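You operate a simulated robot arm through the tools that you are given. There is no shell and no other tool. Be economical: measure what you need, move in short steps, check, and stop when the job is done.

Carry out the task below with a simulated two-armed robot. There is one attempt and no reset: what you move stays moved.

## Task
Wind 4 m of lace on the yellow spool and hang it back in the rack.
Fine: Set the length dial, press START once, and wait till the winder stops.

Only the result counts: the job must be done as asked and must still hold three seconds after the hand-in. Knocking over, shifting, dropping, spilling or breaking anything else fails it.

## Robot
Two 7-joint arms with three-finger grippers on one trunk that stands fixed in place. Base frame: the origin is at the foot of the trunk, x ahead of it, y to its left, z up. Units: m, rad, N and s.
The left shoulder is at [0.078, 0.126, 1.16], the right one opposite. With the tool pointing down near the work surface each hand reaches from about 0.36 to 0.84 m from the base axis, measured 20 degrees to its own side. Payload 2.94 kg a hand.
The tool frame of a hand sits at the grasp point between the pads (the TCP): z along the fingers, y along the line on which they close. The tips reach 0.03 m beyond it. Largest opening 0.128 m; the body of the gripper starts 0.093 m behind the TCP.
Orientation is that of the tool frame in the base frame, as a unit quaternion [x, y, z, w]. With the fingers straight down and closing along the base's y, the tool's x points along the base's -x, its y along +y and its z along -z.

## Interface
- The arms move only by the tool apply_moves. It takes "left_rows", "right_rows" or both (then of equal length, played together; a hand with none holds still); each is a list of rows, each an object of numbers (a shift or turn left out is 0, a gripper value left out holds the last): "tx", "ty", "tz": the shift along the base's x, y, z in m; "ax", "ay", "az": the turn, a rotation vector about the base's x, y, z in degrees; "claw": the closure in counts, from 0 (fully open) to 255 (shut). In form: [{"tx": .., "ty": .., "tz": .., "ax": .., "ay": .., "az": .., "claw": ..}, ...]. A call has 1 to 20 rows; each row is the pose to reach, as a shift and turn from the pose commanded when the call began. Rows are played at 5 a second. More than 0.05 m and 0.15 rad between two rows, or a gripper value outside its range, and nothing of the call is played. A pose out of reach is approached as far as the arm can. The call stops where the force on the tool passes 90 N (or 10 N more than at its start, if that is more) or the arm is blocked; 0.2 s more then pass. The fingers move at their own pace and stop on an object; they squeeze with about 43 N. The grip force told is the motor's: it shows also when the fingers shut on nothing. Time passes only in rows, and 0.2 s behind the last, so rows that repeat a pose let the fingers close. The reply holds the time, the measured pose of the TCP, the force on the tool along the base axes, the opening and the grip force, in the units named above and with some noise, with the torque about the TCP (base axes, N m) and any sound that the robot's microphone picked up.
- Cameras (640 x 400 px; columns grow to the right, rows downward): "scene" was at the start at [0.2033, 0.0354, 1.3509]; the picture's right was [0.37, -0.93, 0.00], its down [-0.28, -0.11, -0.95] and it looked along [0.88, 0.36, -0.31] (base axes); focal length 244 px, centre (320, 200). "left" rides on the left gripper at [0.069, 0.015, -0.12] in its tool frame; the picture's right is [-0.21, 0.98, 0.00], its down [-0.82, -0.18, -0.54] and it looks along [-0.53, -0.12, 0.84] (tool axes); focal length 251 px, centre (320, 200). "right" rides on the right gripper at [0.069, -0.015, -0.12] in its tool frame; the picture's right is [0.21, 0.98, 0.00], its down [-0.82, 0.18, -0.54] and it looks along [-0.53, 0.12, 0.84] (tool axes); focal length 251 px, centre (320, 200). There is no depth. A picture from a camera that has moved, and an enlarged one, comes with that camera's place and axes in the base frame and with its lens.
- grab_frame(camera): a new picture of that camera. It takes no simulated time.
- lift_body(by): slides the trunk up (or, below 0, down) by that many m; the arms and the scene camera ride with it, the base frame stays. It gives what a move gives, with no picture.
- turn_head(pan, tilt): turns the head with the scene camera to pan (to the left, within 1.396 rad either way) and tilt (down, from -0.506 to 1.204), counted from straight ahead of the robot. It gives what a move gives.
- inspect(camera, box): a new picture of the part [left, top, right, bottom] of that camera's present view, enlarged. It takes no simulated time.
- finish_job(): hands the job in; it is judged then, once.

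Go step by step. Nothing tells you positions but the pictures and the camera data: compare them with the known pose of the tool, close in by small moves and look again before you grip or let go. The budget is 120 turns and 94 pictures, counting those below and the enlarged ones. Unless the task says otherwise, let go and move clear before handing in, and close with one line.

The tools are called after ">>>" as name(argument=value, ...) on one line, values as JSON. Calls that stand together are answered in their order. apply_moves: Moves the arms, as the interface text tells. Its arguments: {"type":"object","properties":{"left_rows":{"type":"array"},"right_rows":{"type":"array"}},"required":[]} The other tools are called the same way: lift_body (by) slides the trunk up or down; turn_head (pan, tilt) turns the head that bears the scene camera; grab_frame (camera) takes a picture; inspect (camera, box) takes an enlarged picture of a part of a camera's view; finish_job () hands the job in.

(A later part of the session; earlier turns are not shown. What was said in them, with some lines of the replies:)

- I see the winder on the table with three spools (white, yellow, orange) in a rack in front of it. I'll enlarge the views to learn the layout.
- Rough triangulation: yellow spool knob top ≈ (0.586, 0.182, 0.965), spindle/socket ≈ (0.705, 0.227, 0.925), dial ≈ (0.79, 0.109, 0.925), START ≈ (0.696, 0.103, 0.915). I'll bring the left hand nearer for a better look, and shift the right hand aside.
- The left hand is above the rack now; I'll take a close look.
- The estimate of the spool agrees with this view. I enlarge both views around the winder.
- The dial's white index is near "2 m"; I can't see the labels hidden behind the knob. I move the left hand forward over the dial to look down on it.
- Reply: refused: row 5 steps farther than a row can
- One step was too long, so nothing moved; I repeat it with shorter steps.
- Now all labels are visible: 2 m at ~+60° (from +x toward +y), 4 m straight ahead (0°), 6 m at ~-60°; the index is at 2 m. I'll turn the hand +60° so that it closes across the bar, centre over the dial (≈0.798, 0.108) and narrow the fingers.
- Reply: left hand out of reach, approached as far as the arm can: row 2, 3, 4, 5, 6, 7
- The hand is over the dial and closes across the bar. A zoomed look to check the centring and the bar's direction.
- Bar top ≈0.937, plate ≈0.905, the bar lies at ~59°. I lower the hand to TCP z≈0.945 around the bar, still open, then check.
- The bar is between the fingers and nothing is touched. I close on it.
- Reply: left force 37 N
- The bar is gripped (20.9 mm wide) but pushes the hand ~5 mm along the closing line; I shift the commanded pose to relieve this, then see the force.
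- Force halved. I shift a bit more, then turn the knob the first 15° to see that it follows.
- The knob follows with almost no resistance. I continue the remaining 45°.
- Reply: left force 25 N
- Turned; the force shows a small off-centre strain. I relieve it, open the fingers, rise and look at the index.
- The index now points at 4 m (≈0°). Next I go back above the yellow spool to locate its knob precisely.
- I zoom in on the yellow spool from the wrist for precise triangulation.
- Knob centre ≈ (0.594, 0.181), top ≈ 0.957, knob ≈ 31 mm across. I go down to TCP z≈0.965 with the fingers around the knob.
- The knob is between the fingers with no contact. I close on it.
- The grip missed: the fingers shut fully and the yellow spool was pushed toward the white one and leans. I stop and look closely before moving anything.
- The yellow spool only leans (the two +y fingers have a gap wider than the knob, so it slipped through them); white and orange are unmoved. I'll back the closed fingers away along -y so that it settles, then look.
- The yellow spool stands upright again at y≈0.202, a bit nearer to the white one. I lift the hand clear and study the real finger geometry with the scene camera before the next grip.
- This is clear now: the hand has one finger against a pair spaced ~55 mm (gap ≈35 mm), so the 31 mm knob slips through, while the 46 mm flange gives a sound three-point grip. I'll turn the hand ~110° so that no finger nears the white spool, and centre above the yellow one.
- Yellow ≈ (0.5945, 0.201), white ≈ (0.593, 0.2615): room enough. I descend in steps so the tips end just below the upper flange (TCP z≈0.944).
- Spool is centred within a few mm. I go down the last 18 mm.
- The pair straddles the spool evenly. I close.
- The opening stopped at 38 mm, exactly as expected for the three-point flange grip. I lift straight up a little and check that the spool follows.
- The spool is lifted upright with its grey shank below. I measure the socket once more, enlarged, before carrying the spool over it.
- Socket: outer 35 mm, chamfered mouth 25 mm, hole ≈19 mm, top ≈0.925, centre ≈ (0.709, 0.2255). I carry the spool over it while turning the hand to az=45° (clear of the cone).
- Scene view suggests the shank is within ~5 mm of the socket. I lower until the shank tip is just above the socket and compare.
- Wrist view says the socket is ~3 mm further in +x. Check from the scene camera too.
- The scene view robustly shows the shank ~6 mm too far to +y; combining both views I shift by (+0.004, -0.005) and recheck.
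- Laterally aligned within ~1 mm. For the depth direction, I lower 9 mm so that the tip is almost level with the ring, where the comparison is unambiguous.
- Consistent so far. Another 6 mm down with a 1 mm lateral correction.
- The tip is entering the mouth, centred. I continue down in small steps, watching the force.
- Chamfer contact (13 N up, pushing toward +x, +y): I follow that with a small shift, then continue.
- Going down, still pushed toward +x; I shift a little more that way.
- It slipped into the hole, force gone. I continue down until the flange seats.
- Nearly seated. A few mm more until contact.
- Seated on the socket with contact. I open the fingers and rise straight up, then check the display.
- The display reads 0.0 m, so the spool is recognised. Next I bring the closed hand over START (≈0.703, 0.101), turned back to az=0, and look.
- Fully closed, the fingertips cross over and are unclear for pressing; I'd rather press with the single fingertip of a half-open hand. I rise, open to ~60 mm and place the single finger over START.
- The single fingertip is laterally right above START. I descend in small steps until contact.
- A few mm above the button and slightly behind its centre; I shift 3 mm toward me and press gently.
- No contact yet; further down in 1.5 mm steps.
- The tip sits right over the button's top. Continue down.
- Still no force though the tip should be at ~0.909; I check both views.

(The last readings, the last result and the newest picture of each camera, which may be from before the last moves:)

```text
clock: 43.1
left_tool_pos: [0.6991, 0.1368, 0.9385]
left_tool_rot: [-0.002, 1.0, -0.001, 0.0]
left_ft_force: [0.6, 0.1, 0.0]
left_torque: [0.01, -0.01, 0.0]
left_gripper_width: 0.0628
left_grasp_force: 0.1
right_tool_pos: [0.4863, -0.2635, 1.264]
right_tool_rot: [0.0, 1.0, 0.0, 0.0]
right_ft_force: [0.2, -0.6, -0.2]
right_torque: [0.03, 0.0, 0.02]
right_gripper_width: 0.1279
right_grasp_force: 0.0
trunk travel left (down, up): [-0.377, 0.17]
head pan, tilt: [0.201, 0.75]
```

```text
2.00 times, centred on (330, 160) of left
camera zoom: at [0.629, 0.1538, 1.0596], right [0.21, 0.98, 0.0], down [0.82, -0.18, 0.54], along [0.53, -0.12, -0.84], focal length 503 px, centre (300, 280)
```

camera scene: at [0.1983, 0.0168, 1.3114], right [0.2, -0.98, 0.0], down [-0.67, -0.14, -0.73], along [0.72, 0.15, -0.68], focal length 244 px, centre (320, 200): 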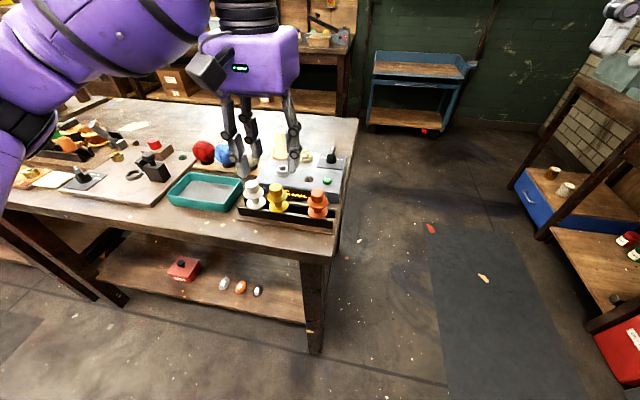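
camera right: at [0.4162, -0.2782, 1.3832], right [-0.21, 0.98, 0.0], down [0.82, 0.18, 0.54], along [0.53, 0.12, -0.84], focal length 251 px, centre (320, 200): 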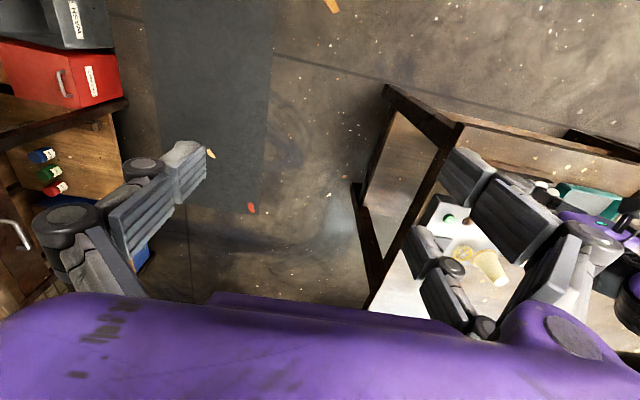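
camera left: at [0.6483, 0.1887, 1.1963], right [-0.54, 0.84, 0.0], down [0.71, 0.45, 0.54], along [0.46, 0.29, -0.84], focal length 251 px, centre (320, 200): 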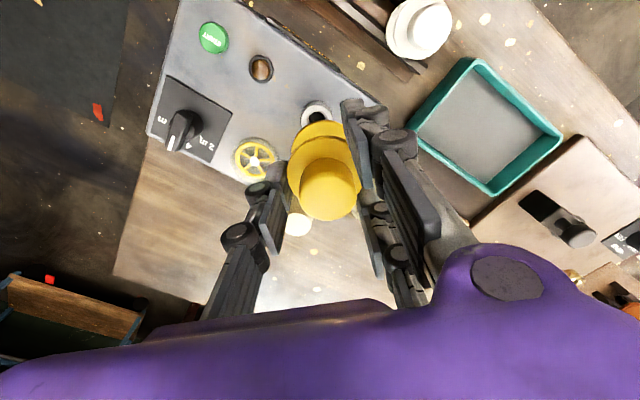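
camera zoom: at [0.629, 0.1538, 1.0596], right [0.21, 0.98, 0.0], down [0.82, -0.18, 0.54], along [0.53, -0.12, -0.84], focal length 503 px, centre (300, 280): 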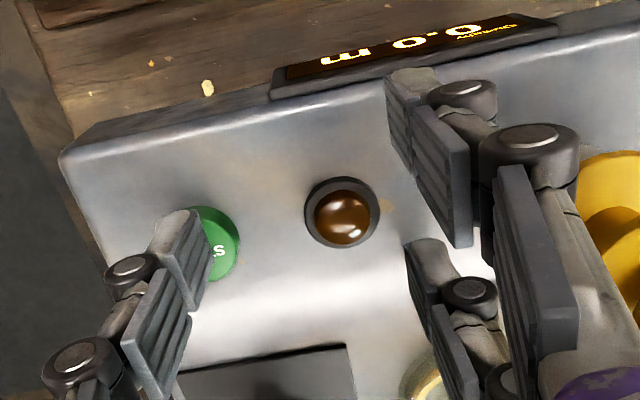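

The tip has come down just in front of the button's centre. I rise, shift (+8 mm x, +2 mm y) and press again gently.

>>> apply_moves(left_rows=[{"tz": 0.012}, {"tz": 0.016, "tx": 0.004, "ty": 0.001}, {"tz": 0.016, "tx": 0.008, "ty": 0.003}, {"tz": 0.01, "tx": 0.008, "ty": 0.003}, {"tz": 0.007, "tx": 0.008, "ty": 0.003}])

>>> inspect(camera="left", box=[210, 100, 330, 200])

>>> inspect(camera="scene", box=[300, 135, 350, 180])

```text
clock: 44.3
left_tool_pos: [0.7088, 0.1401, 0.9449]
left_tool_rot: [-0.001, 1.0, -0.001, 0.0]
left_ft_force: [-0.5, -0.8, -0.4]
left_torque: [0.0, 0.03, 0.0]
left_gripper_width: 0.0627
left_grasp_force: 0.1
right_tool_pos: [0.4867, -0.2624, 1.2631]
right_tool_rot: [-0.001, 1.0, 0.0, -0.001]
right_ft_force: [-0.5, 0.0, -0.1]
right_torque: [0.02, -0.01, -0.05]
right_gripper_width: 0.128
right_grasp_force: 0.1
trunk travel left (down, up): [-0.377, 0.17]
head pan, tilt: [0.201, 0.75]
```

```text
4.00 times, centred on (270, 150) of left
camera zoom: at [0.6375, 0.1575, 1.0657], right [0.21, 0.98, 0.0], down [0.82, -0.18, 0.54], along [0.53, -0.12, -0.84], focal length 1006 px, centre (520, 400)
```

zoom: 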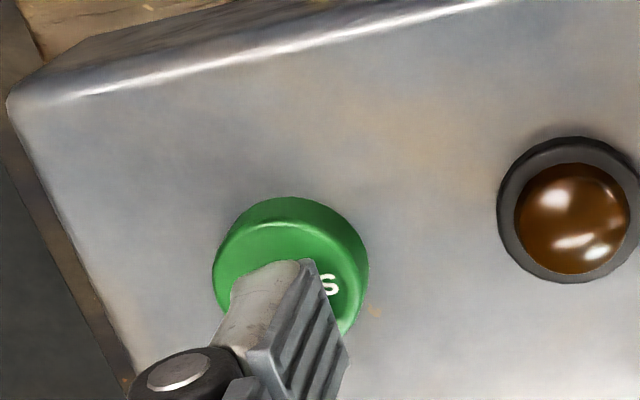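

```text
8.89 times, centred on (325, 158) of scene
camera zoom: at [0.198, 0.017, 1.3115], right [0.2, -0.98, 0.0], down [-0.67, -0.14, -0.73], along [0.72, 0.15, -0.68], focal length 2167 px, centre (276, 578)
```

zoom: 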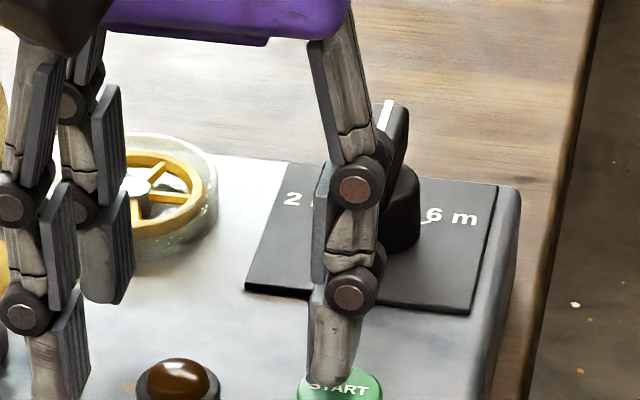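

The tip is now well over the button face. Press in small steps.

>>> apply_moves(left_rows=[{"tz": -0.002}, {"tz": -0.004}, {"tz": -0.006}, {"tz": -0.007}])

```text
clock: 45.3
left_tool_pos: [0.7062, 0.1407, 0.9393]
left_tool_rot: [-0.001, 1.0, -0.001, 0.0]
left_ft_force: [0.2, 0.1, 0.1]
left_torque: [0.01, 0.02, -0.02]
left_gripper_width: 0.0626
left_grasp_force: 0.0
right_tool_pos: [0.4865, -0.2627, 1.2648]
right_tool_rot: [0.0, 1.0, 0.0, 0.0]
right_ft_force: [0.8, -0.1, -0.5]
right_torque: [-0.03, -0.02, 0.02]
right_gripper_width: 0.1278
right_grasp_force: 0.1
trunk travel left (down, up): [-0.377, 0.17]
head pan, tilt: [0.201, 0.75]
```

>>> apply_moves(left_rows=[{"tz": -0.001}, {"tz": -0.002}, {"tz": -0.003}, {"tz": -0.004}])

>>> inspect(camera="left", box=[210, 100, 330, 200])

```text
clock: 46.3
left_tool_pos: [0.7054, 0.1404, 0.9344]
left_tool_rot: [-0.001, 1.0, -0.001, -0.001]
left_ft_force: [-1.3, -0.1, 1.8]
left_torque: [-0.08, 0.0, -0.01]
left_gripper_width: 0.0629
left_grasp_force: 0.3
right_tool_pos: [0.4861, -0.264, 1.2634]
right_tool_rot: [0.0, 1.0, 0.0, 0.0]
right_ft_force: [-0.3, 0.3, 0.6]
right_torque: [-0.01, 0.0, 0.0]
right_gripper_width: 0.128
right_grasp_force: 0.1
trunk travel left (down, up): [-0.377, 0.17]
head pan, tilt: [0.201, 0.75]
heard: click
```

```text
4.00 times, centred on (270, 150) of left
camera zoom: at [0.6363, 0.1567, 1.0552], right [0.21, 0.98, 0.0], down [0.82, -0.18, 0.54], along [0.53, -0.12, -0.84], focal length 1006 px, centre (520, 400)
```

zoom: 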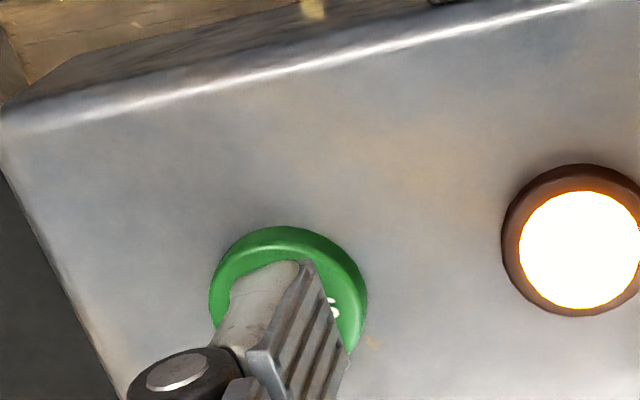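

A click, and the lamp is lit: the winder runs. I rise straight off the button and stay clear.

>>> apply_moves(left_rows=[{"tz": 0.02}, {"tz": 0.06}, {"tz": 0.1}, {"tz": 0.14, "tx": -0.04, "ty": -0.02}, {"tz": 0.17, "tx": -0.08, "ty": -0.03}, {"tz": 0.17, "tx": -0.12, "ty": -0.04}])

>>> inspect(camera="scene", box=[240, 110, 360, 220])

```text
refused: row 4 steps farther than a row can; nothing moved
```

```text
3.64 times, centred on (300, 165) of scene
camera zoom: at [0.1976, 0.0171, 1.3115], right [0.2, -0.98, 0.0], down [-0.67, -0.14, -0.73], along [0.72, 0.15, -0.68], focal length 887 px, centre (393, 327)
```

zoom: 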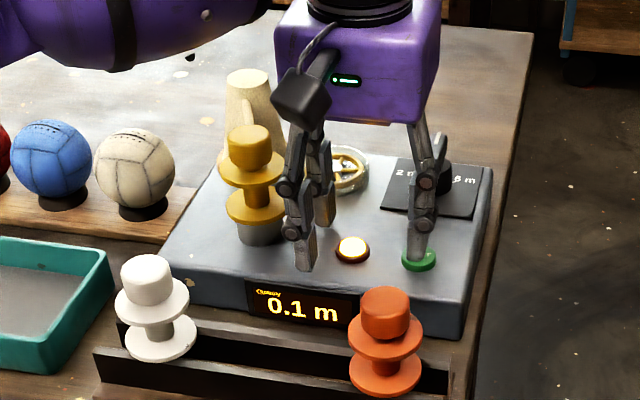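

One step was too long; the display counts (0.1 m). I rise with shorter steps.

>>> apply_moves(left_rows=[{"tz": 0.02}, {"tz": 0.06}, {"tz": 0.1}, {"tz": 0.12, "tx": -0.03, "ty": -0.01}, {"tz": 0.14, "tx": -0.06, "ty": -0.02}, {"tz": 0.16, "tx": -0.09, "ty": -0.03}, {"tz": 0.17, "tx": -0.12, "ty": -0.03}, {"tz": 0.17, "tx": -0.12, "ty": -0.03}, {"tz": 0.17, "tx": -0.12, "ty": -0.03}, {"tz": 0.17, "tx": -0.12, "ty": -0.03}])

>>> inspect(camera="scene", box=[240, 110, 360, 220])

```text
clock: 48.5
left_tool_pos: [0.5866, 0.1118, 1.1048]
left_tool_rot: [0.0, 1.0, -0.001, 0.0]
left_ft_force: [0.3, -0.4, 0.1]
left_torque: [0.02, 0.03, 0.04]
left_gripper_width: 0.0629
left_grasp_force: 0.1
right_tool_pos: [0.4871, -0.2641, 1.2632]
right_tool_rot: [0.0, 1.0, 0.001, 0.0]
right_ft_force: [0.0, 0.4, 0.0]
right_torque: [-0.02, 0.0, -0.02]
right_gripper_width: 0.1278
right_grasp_force: 0.0
trunk travel left (down, up): [-0.377, 0.17]
head pan, tilt: [0.201, 0.75]
```

```text
3.64 times, centred on (300, 165) of scene
camera zoom: at [0.1981, 0.017, 1.3114], right [0.2, -0.98, 0.0], down [-0.67, -0.14, -0.73], along [0.72, 0.15, -0.68], focal length 887 px, centre (393, 327)
```

zoom: 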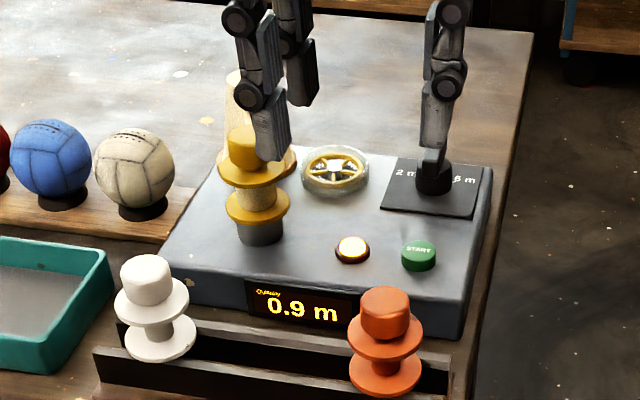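

It winds at ~0.36 m/s. I wait, meanwhile turning the hand to az=45° in place.

>>> apply_moves(left_rows=[{"az": 7.5, "claw": 110}, {"az": 15}, {"az": 22.5}, {"az": 30}, {"az": 37.5}, {"az": 45}, {"az": 45}, {"az": 45}, {"az": 45}, {"az": 45}, {"az": 45}, {"az": 45}, {"az": 45}, {"az": 45}, {"az": 45}, {"az": 45}, {"az": 45}, {"az": 45}, {"az": 45}, {"az": 45}])

>>> apply_moves(left_rows=[{}, {}, {}, {}, {}, {}, {}, {}, {}, {}, {}, {}, {}, {}, {}, {}, {}, {}, {}, {}])

>>> apply_moves(left_rows=[{}, {}, {}, {}, {}, {}, {}, {}, {}, {}, {}, {}, {}, {}, {}])

>>> inspect(camera="scene", box=[240, 110, 360, 220])

```text
clock: 52.7
left_tool_pos: [0.5864, 0.1102, 1.1066]
left_tool_rot: [-0.383, 0.924, -0.001, 0.0]
left_ft_force: [0.0, 0.0, 0.8]
left_torque: [0.03, 0.05, -0.03]
left_gripper_width: 0.0728
left_grasp_force: 0.0
right_tool_pos: [0.4861, -0.2644, 1.2628]
right_tool_rot: [0.0, 1.0, 0.0, 0.001]
right_ft_force: [0.0, -0.2, 0.0]
right_torque: [0.02, 0.02, -0.02]
right_gripper_width: 0.1279
right_grasp_force: 0.0
trunk travel left (down, up): [-0.377, 0.17]
head pan, tilt: [0.201, 0.75]
```

```text
clock: 56.9
left_tool_pos: [0.5868, 0.1101, 1.1051]
left_tool_rot: [-0.383, 0.924, -0.001, 0.0]
left_ft_force: [-0.4, 0.1, -0.6]
left_torque: [-0.01, -0.02, -0.01]
left_gripper_width: 0.0729
left_grasp_force: 0.1
right_tool_pos: [0.4863, -0.2623, 1.2617]
right_tool_rot: [0.0, 1.0, 0.0, 0.0]
right_ft_force: [-0.2, -0.1, 0.7]
right_torque: [-0.01, 0.01, 0.03]
right_gripper_width: 0.1279
right_grasp_force: 0.0
trunk travel left (down, up): [-0.377, 0.17]
head pan, tilt: [0.201, 0.75]
```

```text
clock: 60.1
left_tool_pos: [0.5862, 0.1108, 1.1056]
left_tool_rot: [-0.383, 0.924, -0.001, 0.0]
left_ft_force: [-0.3, -0.2, -0.6]
left_torque: [0.01, -0.03, -0.05]
left_gripper_width: 0.073
left_grasp_force: 0.2
right_tool_pos: [0.4861, -0.2634, 1.2634]
right_tool_rot: [0.0, 1.0, -0.001, 0.0]
right_ft_force: [0.3, -0.3, -0.3]
right_torque: [0.0, -0.01, 0.01]
right_gripper_width: 0.1279
right_grasp_force: 0.0
trunk travel left (down, up): [-0.377, 0.17]
head pan, tilt: [0.201, 0.75]
```

```text
3.64 times, centred on (300, 165) of scene
camera zoom: at [0.1979, 0.0171, 1.3115], right [0.2, -0.98, 0.0], down [-0.67, -0.14, -0.73], along [0.72, 0.15, -0.68], focal length 887 px, centre (393, 327)
```

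zoom: 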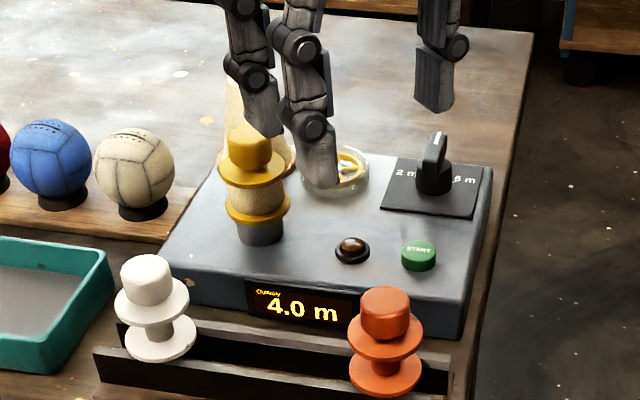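

The display shows 4.0 m and the lamp is off: winding is done. I go back above the spool at the recorded place (0.7178, 0.2225).

>>> apply_moves(left_rows=[{"tx": 0.02, "ty": 0.018}, {"tx": 0.045, "ty": 0.04}, {"tx": 0.075, "ty": 0.06}, {"tx": 0.105, "ty": 0.085}, {"tx": 0.1316, "ty": 0.112}, {"tx": 0.1316, "ty": 0.112, "tz": -0.04}, {"tx": 0.1316, "ty": 0.112, "tz": -0.08}])

>>> inspect(camera="scene", box=[240, 100, 340, 180])

>>> grab_frame(camera="left")

```text
clock: 61.7
left_tool_pos: [0.7158, 0.223, 1.0261]
left_tool_rot: [-0.384, 0.923, 0.0, 0.001]
left_ft_force: [0.2, 0.8, -0.1]
left_torque: [-0.04, -0.01, 0.01]
left_gripper_width: 0.0727
left_grasp_force: 0.1
right_tool_pos: [0.4871, -0.2631, 1.2626]
right_tool_rot: [0.001, 1.0, 0.0, -0.001]
right_ft_force: [0.8, -0.1, -0.6]
right_torque: [0.0, 0.0, 0.03]
right_gripper_width: 0.1278
right_grasp_force: 0.1
trunk travel left (down, up): [-0.377, 0.17]
head pan, tilt: [0.201, 0.75]
```

```text
5.00 times, centred on (290, 140) of scene
camera zoom: at [0.1986, 0.0175, 1.3114], right [0.2, -0.98, 0.0], down [-0.67, -0.14, -0.73], along [0.72, 0.15, -0.68], focal length 1219 px, centre (470, 500)
```

zoom: 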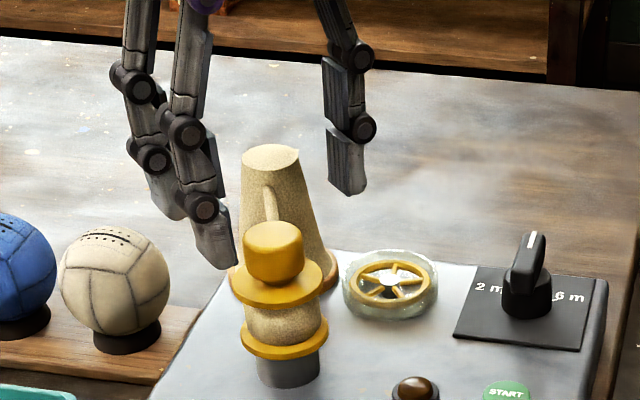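

```text
11 pictures are left
camera left: at [0.6565, 0.187, 1.1467], right [-0.54, 0.84, 0.0], down [0.71, 0.46, 0.54], along [0.46, 0.29, -0.84], focal length 251 px, centre (320, 200)
```

left: 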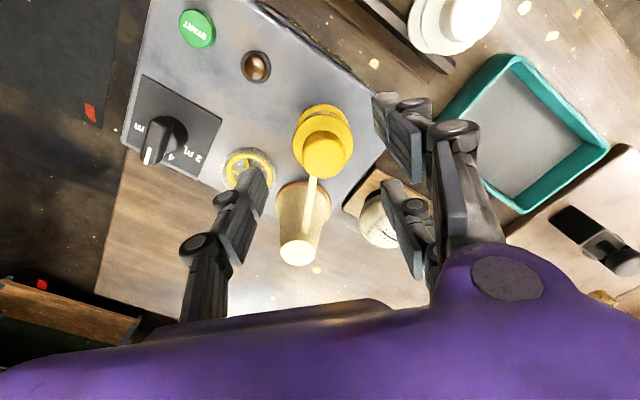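

Centred. I descend to the same grip height (z≈0.975) and close.

>>> apply_moves(left_rows=[{"tz": -0.02}, {"tz": -0.04}, {"tz": -0.05}, {"tz": -0.05, "claw": 150}, {"tz": -0.05, "claw": 180}, {"tz": -0.05, "claw": 255}, {"tz": -0.05, "claw": 255}, {"tz": -0.05, "claw": 255}, {"tz": -0.05, "claw": 255}])

```text
clock: 63.7
left_tool_pos: [0.7176, 0.2233, 0.9748]
left_tool_rot: [-0.383, 0.924, -0.001, 0.0]
left_ft_force: [0.9, -2.8, -1.5]
left_torque: [-0.24, -0.08, 0.05]
left_gripper_width: 0.0381
left_grasp_force: 43.1
right_tool_pos: [0.4866, -0.2622, 1.2626]
right_tool_rot: [0.0, 1.0, 0.001, 0.0]
right_ft_force: [-0.2, 0.3, 0.0]
right_torque: [0.0, -0.01, -0.04]
right_gripper_width: 0.1279
right_grasp_force: 0.1
trunk travel left (down, up): [-0.377, 0.17]
head pan, tilt: [0.201, 0.75]
```

Gripped identically (38.1 mm). I lift the spool straight out of the socket.

>>> apply_moves(left_rows=[{"tz": 0.01}, {"tz": 0.025}, {"tz": 0.05}, {"tz": 0.08}, {"tz": 0.11}])

>>> grab_frame(camera="scene")

```text
clock: 64.9
left_tool_pos: [0.7186, 0.2215, 1.0869]
left_tool_rot: [-0.384, 0.923, 0.001, 0.0]
left_ft_force: [0.0, 0.0, -0.7]
left_torque: [0.02, 0.03, 0.01]
left_gripper_width: 0.0381
left_grasp_force: 43.0
right_tool_pos: [0.4867, -0.2631, 1.2637]
right_tool_rot: [0.0, 1.0, 0.001, 0.0]
right_ft_force: [-0.9, -0.4, 1.0]
right_torque: [0.02, 0.03, 0.04]
right_gripper_width: 0.1279
right_grasp_force: 0.1
trunk travel left (down, up): [-0.377, 0.17]
head pan, tilt: [0.201, 0.75]
```

```text
10 pictures are left
camera scene: at [0.1975, 0.0167, 1.3115], right [0.2, -0.98, 0.0], down [-0.67, -0.14, -0.73], along [0.72, 0.15, -0.68], focal length 244 px, centre (320, 200)
```

scene: 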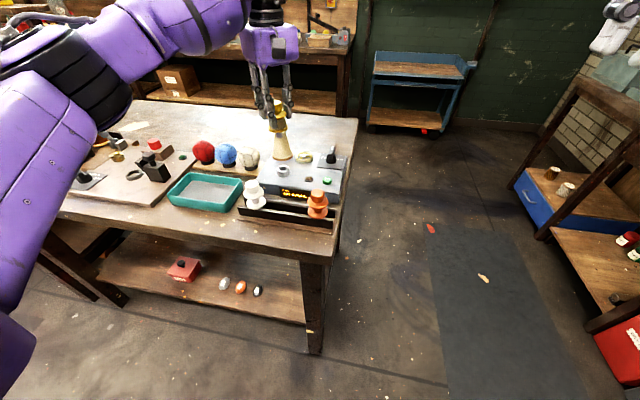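

Out cleanly. I carry it back above the rack's middle place (0.594, 0.183) with the hand turned to az=110°.

>>> apply_moves(left_rows=[{"az": 7.5, "tx": -0.014, "ty": -0.004}, {"az": 15, "tx": -0.028, "ty": -0.008}, {"az": 22.5, "tx": -0.042, "ty": -0.012}, {"az": 30, "tx": -0.056, "ty": -0.016}, {"az": 37.5, "tx": -0.07, "ty": -0.02}, {"az": 45, "tx": -0.084, "ty": -0.025}, {"az": 52.5, "tx": -0.098, "ty": -0.03}, {"az": 60, "tx": -0.112, "ty": -0.035}, {"az": 65, "tx": -0.124, "ty": -0.0395}, {"az": 65, "tx": -0.124, "ty": -0.0395, "tz": -0.03}, {"az": 65, "tx": -0.124, "ty": -0.0395, "tz": -0.06}])

>>> inspect(camera="scene", box=[230, 140, 350, 235])

```text
clock: 67.3
left_tool_pos: [0.5943, 0.1826, 1.0247]
left_tool_rot: [0.821, -0.571, 0.0, -0.001]
left_ft_force: [0.5, 0.4, 0.3]
left_torque: [-0.01, 0.0, -0.01]
left_gripper_width: 0.0382
left_grasp_force: 42.8
right_tool_pos: [0.4867, -0.2631, 1.2627]
right_tool_rot: [0.0, 1.0, 0.0, 0.0]
right_ft_force: [0.4, -0.2, -0.6]
right_torque: [0.0, 0.02, 0.04]
right_gripper_width: 0.1282
right_grasp_force: 0.2
trunk travel left (down, up): [-0.377, 0.17]
head pan, tilt: [0.201, 0.75]
```

```text
4.21 times, centred on (290, 188) of scene
camera zoom: at [0.1982, 0.0172, 1.3114], right [0.2, -0.98, 0.0], down [-0.67, -0.14, -0.73], along [0.72, 0.15, -0.68], focal length 1027 px, centre (446, 253)
```

zoom: 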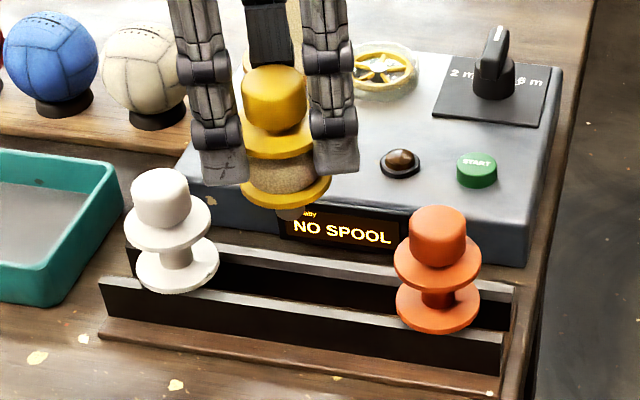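

Aligned between white and orange. I lower it; shank tip enters between the rails at about TCP 0.967.

>>> apply_moves(left_rows=[{"tz": -0.025}, {"tz": -0.045}, {"tz": -0.055}, {"tz": -0.06}])

>>> inspect(camera="scene", box=[240, 160, 340, 235])

```text
clock: 68.3
left_tool_pos: [0.5951, 0.1835, 0.9663]
left_tool_rot: [0.82, -0.573, 0.001, -0.001]
left_ft_force: [-0.2, -0.1, -0.4]
left_torque: [-0.02, 0.01, -0.02]
left_gripper_width: 0.038
left_grasp_force: 43.0
right_tool_pos: [0.4864, -0.2637, 1.2624]
right_tool_rot: [0.0, 1.0, 0.0, 0.0]
right_ft_force: [-0.3, -1.4, -0.3]
right_torque: [0.01, -0.01, -0.01]
right_gripper_width: 0.1278
right_grasp_force: 0.1
trunk travel left (down, up): [-0.377, 0.17]
head pan, tilt: [0.201, 0.75]
```

```text
5.33 times, centred on (290, 198) of scene
camera zoom: at [0.1981, 0.0171, 1.3114], right [0.2, -0.98, 0.0], down [-0.67, -0.14, -0.73], along [0.72, 0.15, -0.68], focal length 1300 px, centre (480, 213)
```

zoom: 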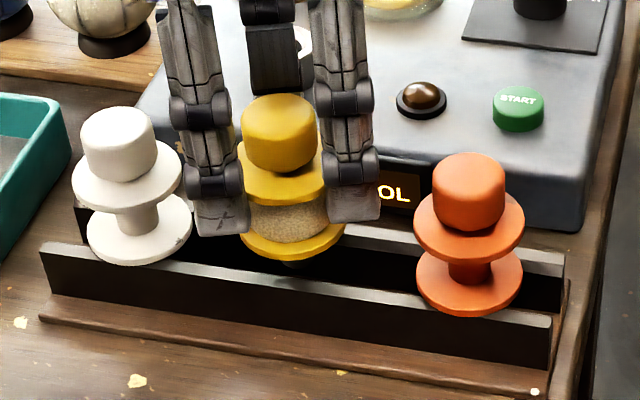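

The shank is at the gap between the rails, no contact. I go on down carefully toward z≈0.946.

>>> apply_moves(left_rows=[{"tz": -0.005}, {"tz": -0.01}, {"tz": -0.014}, {"tz": -0.018}])

```text
clock: 69.3
left_tool_pos: [0.5947, 0.1821, 0.9459]
left_tool_rot: [0.82, -0.573, -0.001, 0.0]
left_ft_force: [0.0, 0.1, -1.0]
left_torque: [-0.02, -0.03, 0.03]
left_gripper_width: 0.0379
left_grasp_force: 42.9
right_tool_pos: [0.4864, -0.2629, 1.2632]
right_tool_rot: [0.0, 1.0, 0.0, 0.0]
right_ft_force: [-0.1, -0.2, 0.4]
right_torque: [-0.02, -0.04, -0.02]
right_gripper_width: 0.1277
right_grasp_force: 0.0
trunk travel left (down, up): [-0.377, 0.17]
head pan, tilt: [0.201, 0.75]
```

No contact force yet at the old height; another 1–3 mm to touch the rails.

>>> apply_moves(left_rows=[{"tz": -0.001}, {"tz": -0.002}, {"tz": -0.0025}])

>>> inspect(camera="scene", box=[240, 160, 340, 235])

```text
clock: 70.1
left_tool_pos: [0.5945, 0.1815, 0.9449]
left_tool_rot: [0.82, -0.573, 0.0, 0.0]
left_ft_force: [-0.4, 0.0, -0.8]
left_torque: [0.01, 0.0, 0.0]
left_gripper_width: 0.0382
left_grasp_force: 43.1
right_tool_pos: [0.4859, -0.2631, 1.2622]
right_tool_rot: [0.0, 1.0, 0.0, 0.0]
right_ft_force: [0.5, 0.5, -0.1]
right_torque: [0.01, 0.01, 0.05]
right_gripper_width: 0.1278
right_grasp_force: 0.0
trunk travel left (down, up): [-0.377, 0.17]
head pan, tilt: [0.201, 0.75]
```

```text
5.33 times, centred on (290, 198) of scene
camera zoom: at [0.198, 0.0171, 1.3115], right [0.2, -0.98, 0.0], down [-0.67, -0.14, -0.73], along [0.72, 0.15, -0.68], focal length 1300 px, centre (480, 213)
```

zoom: 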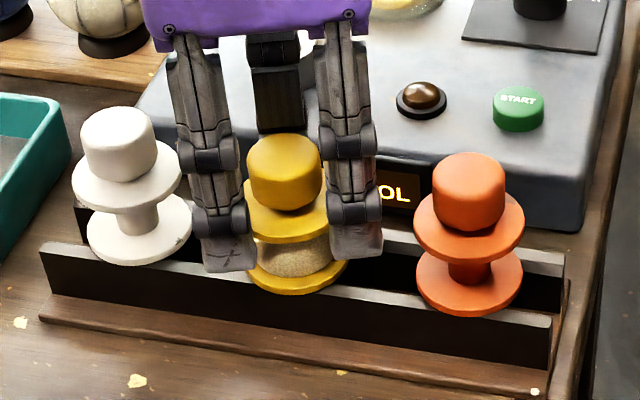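

Almost on the rails; one more gentle step or two.

>>> apply_moves(left_rows=[{"tz": -0.001}, {"tz": -0.002}, {"tz": -0.003}])

```text
clock: 70.9
left_tool_pos: [0.5933, 0.1836, 0.9442]
left_tool_rot: [0.819, -0.574, 0.001, -0.001]
left_ft_force: [-0.8, 1.8, 9.5]
left_torque: [0.21, 0.27, -0.03]
left_gripper_width: 0.0379
left_grasp_force: 43.0
right_tool_pos: [0.4863, -0.2629, 1.2638]
right_tool_rot: [0.0, 1.0, 0.0, 0.001]
right_ft_force: [0.2, 0.3, -0.1]
right_torque: [0.02, -0.01, 0.0]
right_gripper_width: 0.1282
right_grasp_force: 0.0
trunk travel left (down, up): [-0.377, 0.17]
head pan, tilt: [0.201, 0.75]
```

The flange rests on the rails (≈10 N). I ease up a millimetre, open and rise straight up.

>>> apply_moves(left_rows=[{"tz": 0.0015}, {"tz": 0.0015, "claw": 190}, {"tz": 0.0015, "claw": 150}, {"tz": 0.0015, "claw": 120}, {"tz": 0.0015, "claw": 120}, {"tz": 0.03, "claw": 120}, {"tz": 0.07}, {"tz": 0.11}, {"tz": 0.15}])

>>> inspect(camera="scene", box=[230, 130, 350, 235])

```text
clock: 72.9
left_tool_pos: [0.5907, 0.1832, 1.092]
left_tool_rot: [0.82, -0.573, 0.001, -0.001]
left_ft_force: [-0.1, 0.1, 0.2]
left_torque: [0.01, -0.03, 0.01]
left_gripper_width: 0.0677
left_grasp_force: 0.0
right_tool_pos: [0.4855, -0.2646, 1.2626]
right_tool_rot: [0.0, 1.0, 0.001, 0.001]
right_ft_force: [-0.7, -0.3, 0.3]
right_torque: [-0.02, -0.04, 0.0]
right_gripper_width: 0.128
right_grasp_force: 0.0
trunk travel left (down, up): [-0.377, 0.17]
head pan, tilt: [0.201, 0.75]
```

```text
3.81 times, centred on (290, 182) of scene
camera zoom: at [0.1972, 0.0166, 1.3116], right [0.2, -0.98, 0.0], down [-0.67, -0.14, -0.73], along [0.72, 0.15, -0.68], focal length 929 px, centre (434, 267)
```

zoom: 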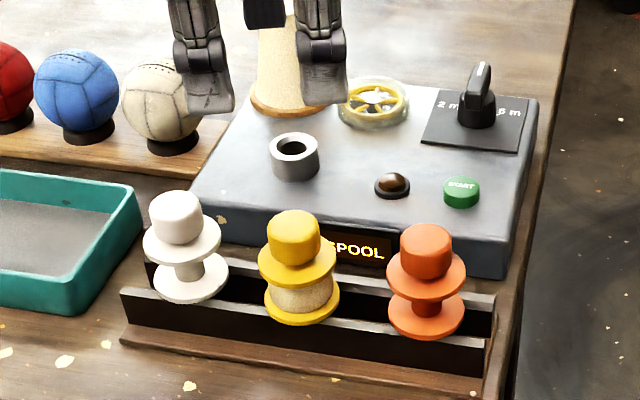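

The wound yellow spool hangs upright in the middle of the rack, everything else stands in place, and the hand is clear. I hand in.

>>> finish_job()

```text
The job is handed in.
```

The yellow spool is wound with 4.0 m of lace, going by the winder's display, and hangs upright in the rack between the white and orange spools. I set the dial to 4 m, pressed START once and waited until the lamp went out. My first grip slipped and pushed the yellow spool sideways in the rack. No other object looked moved in the last picture.
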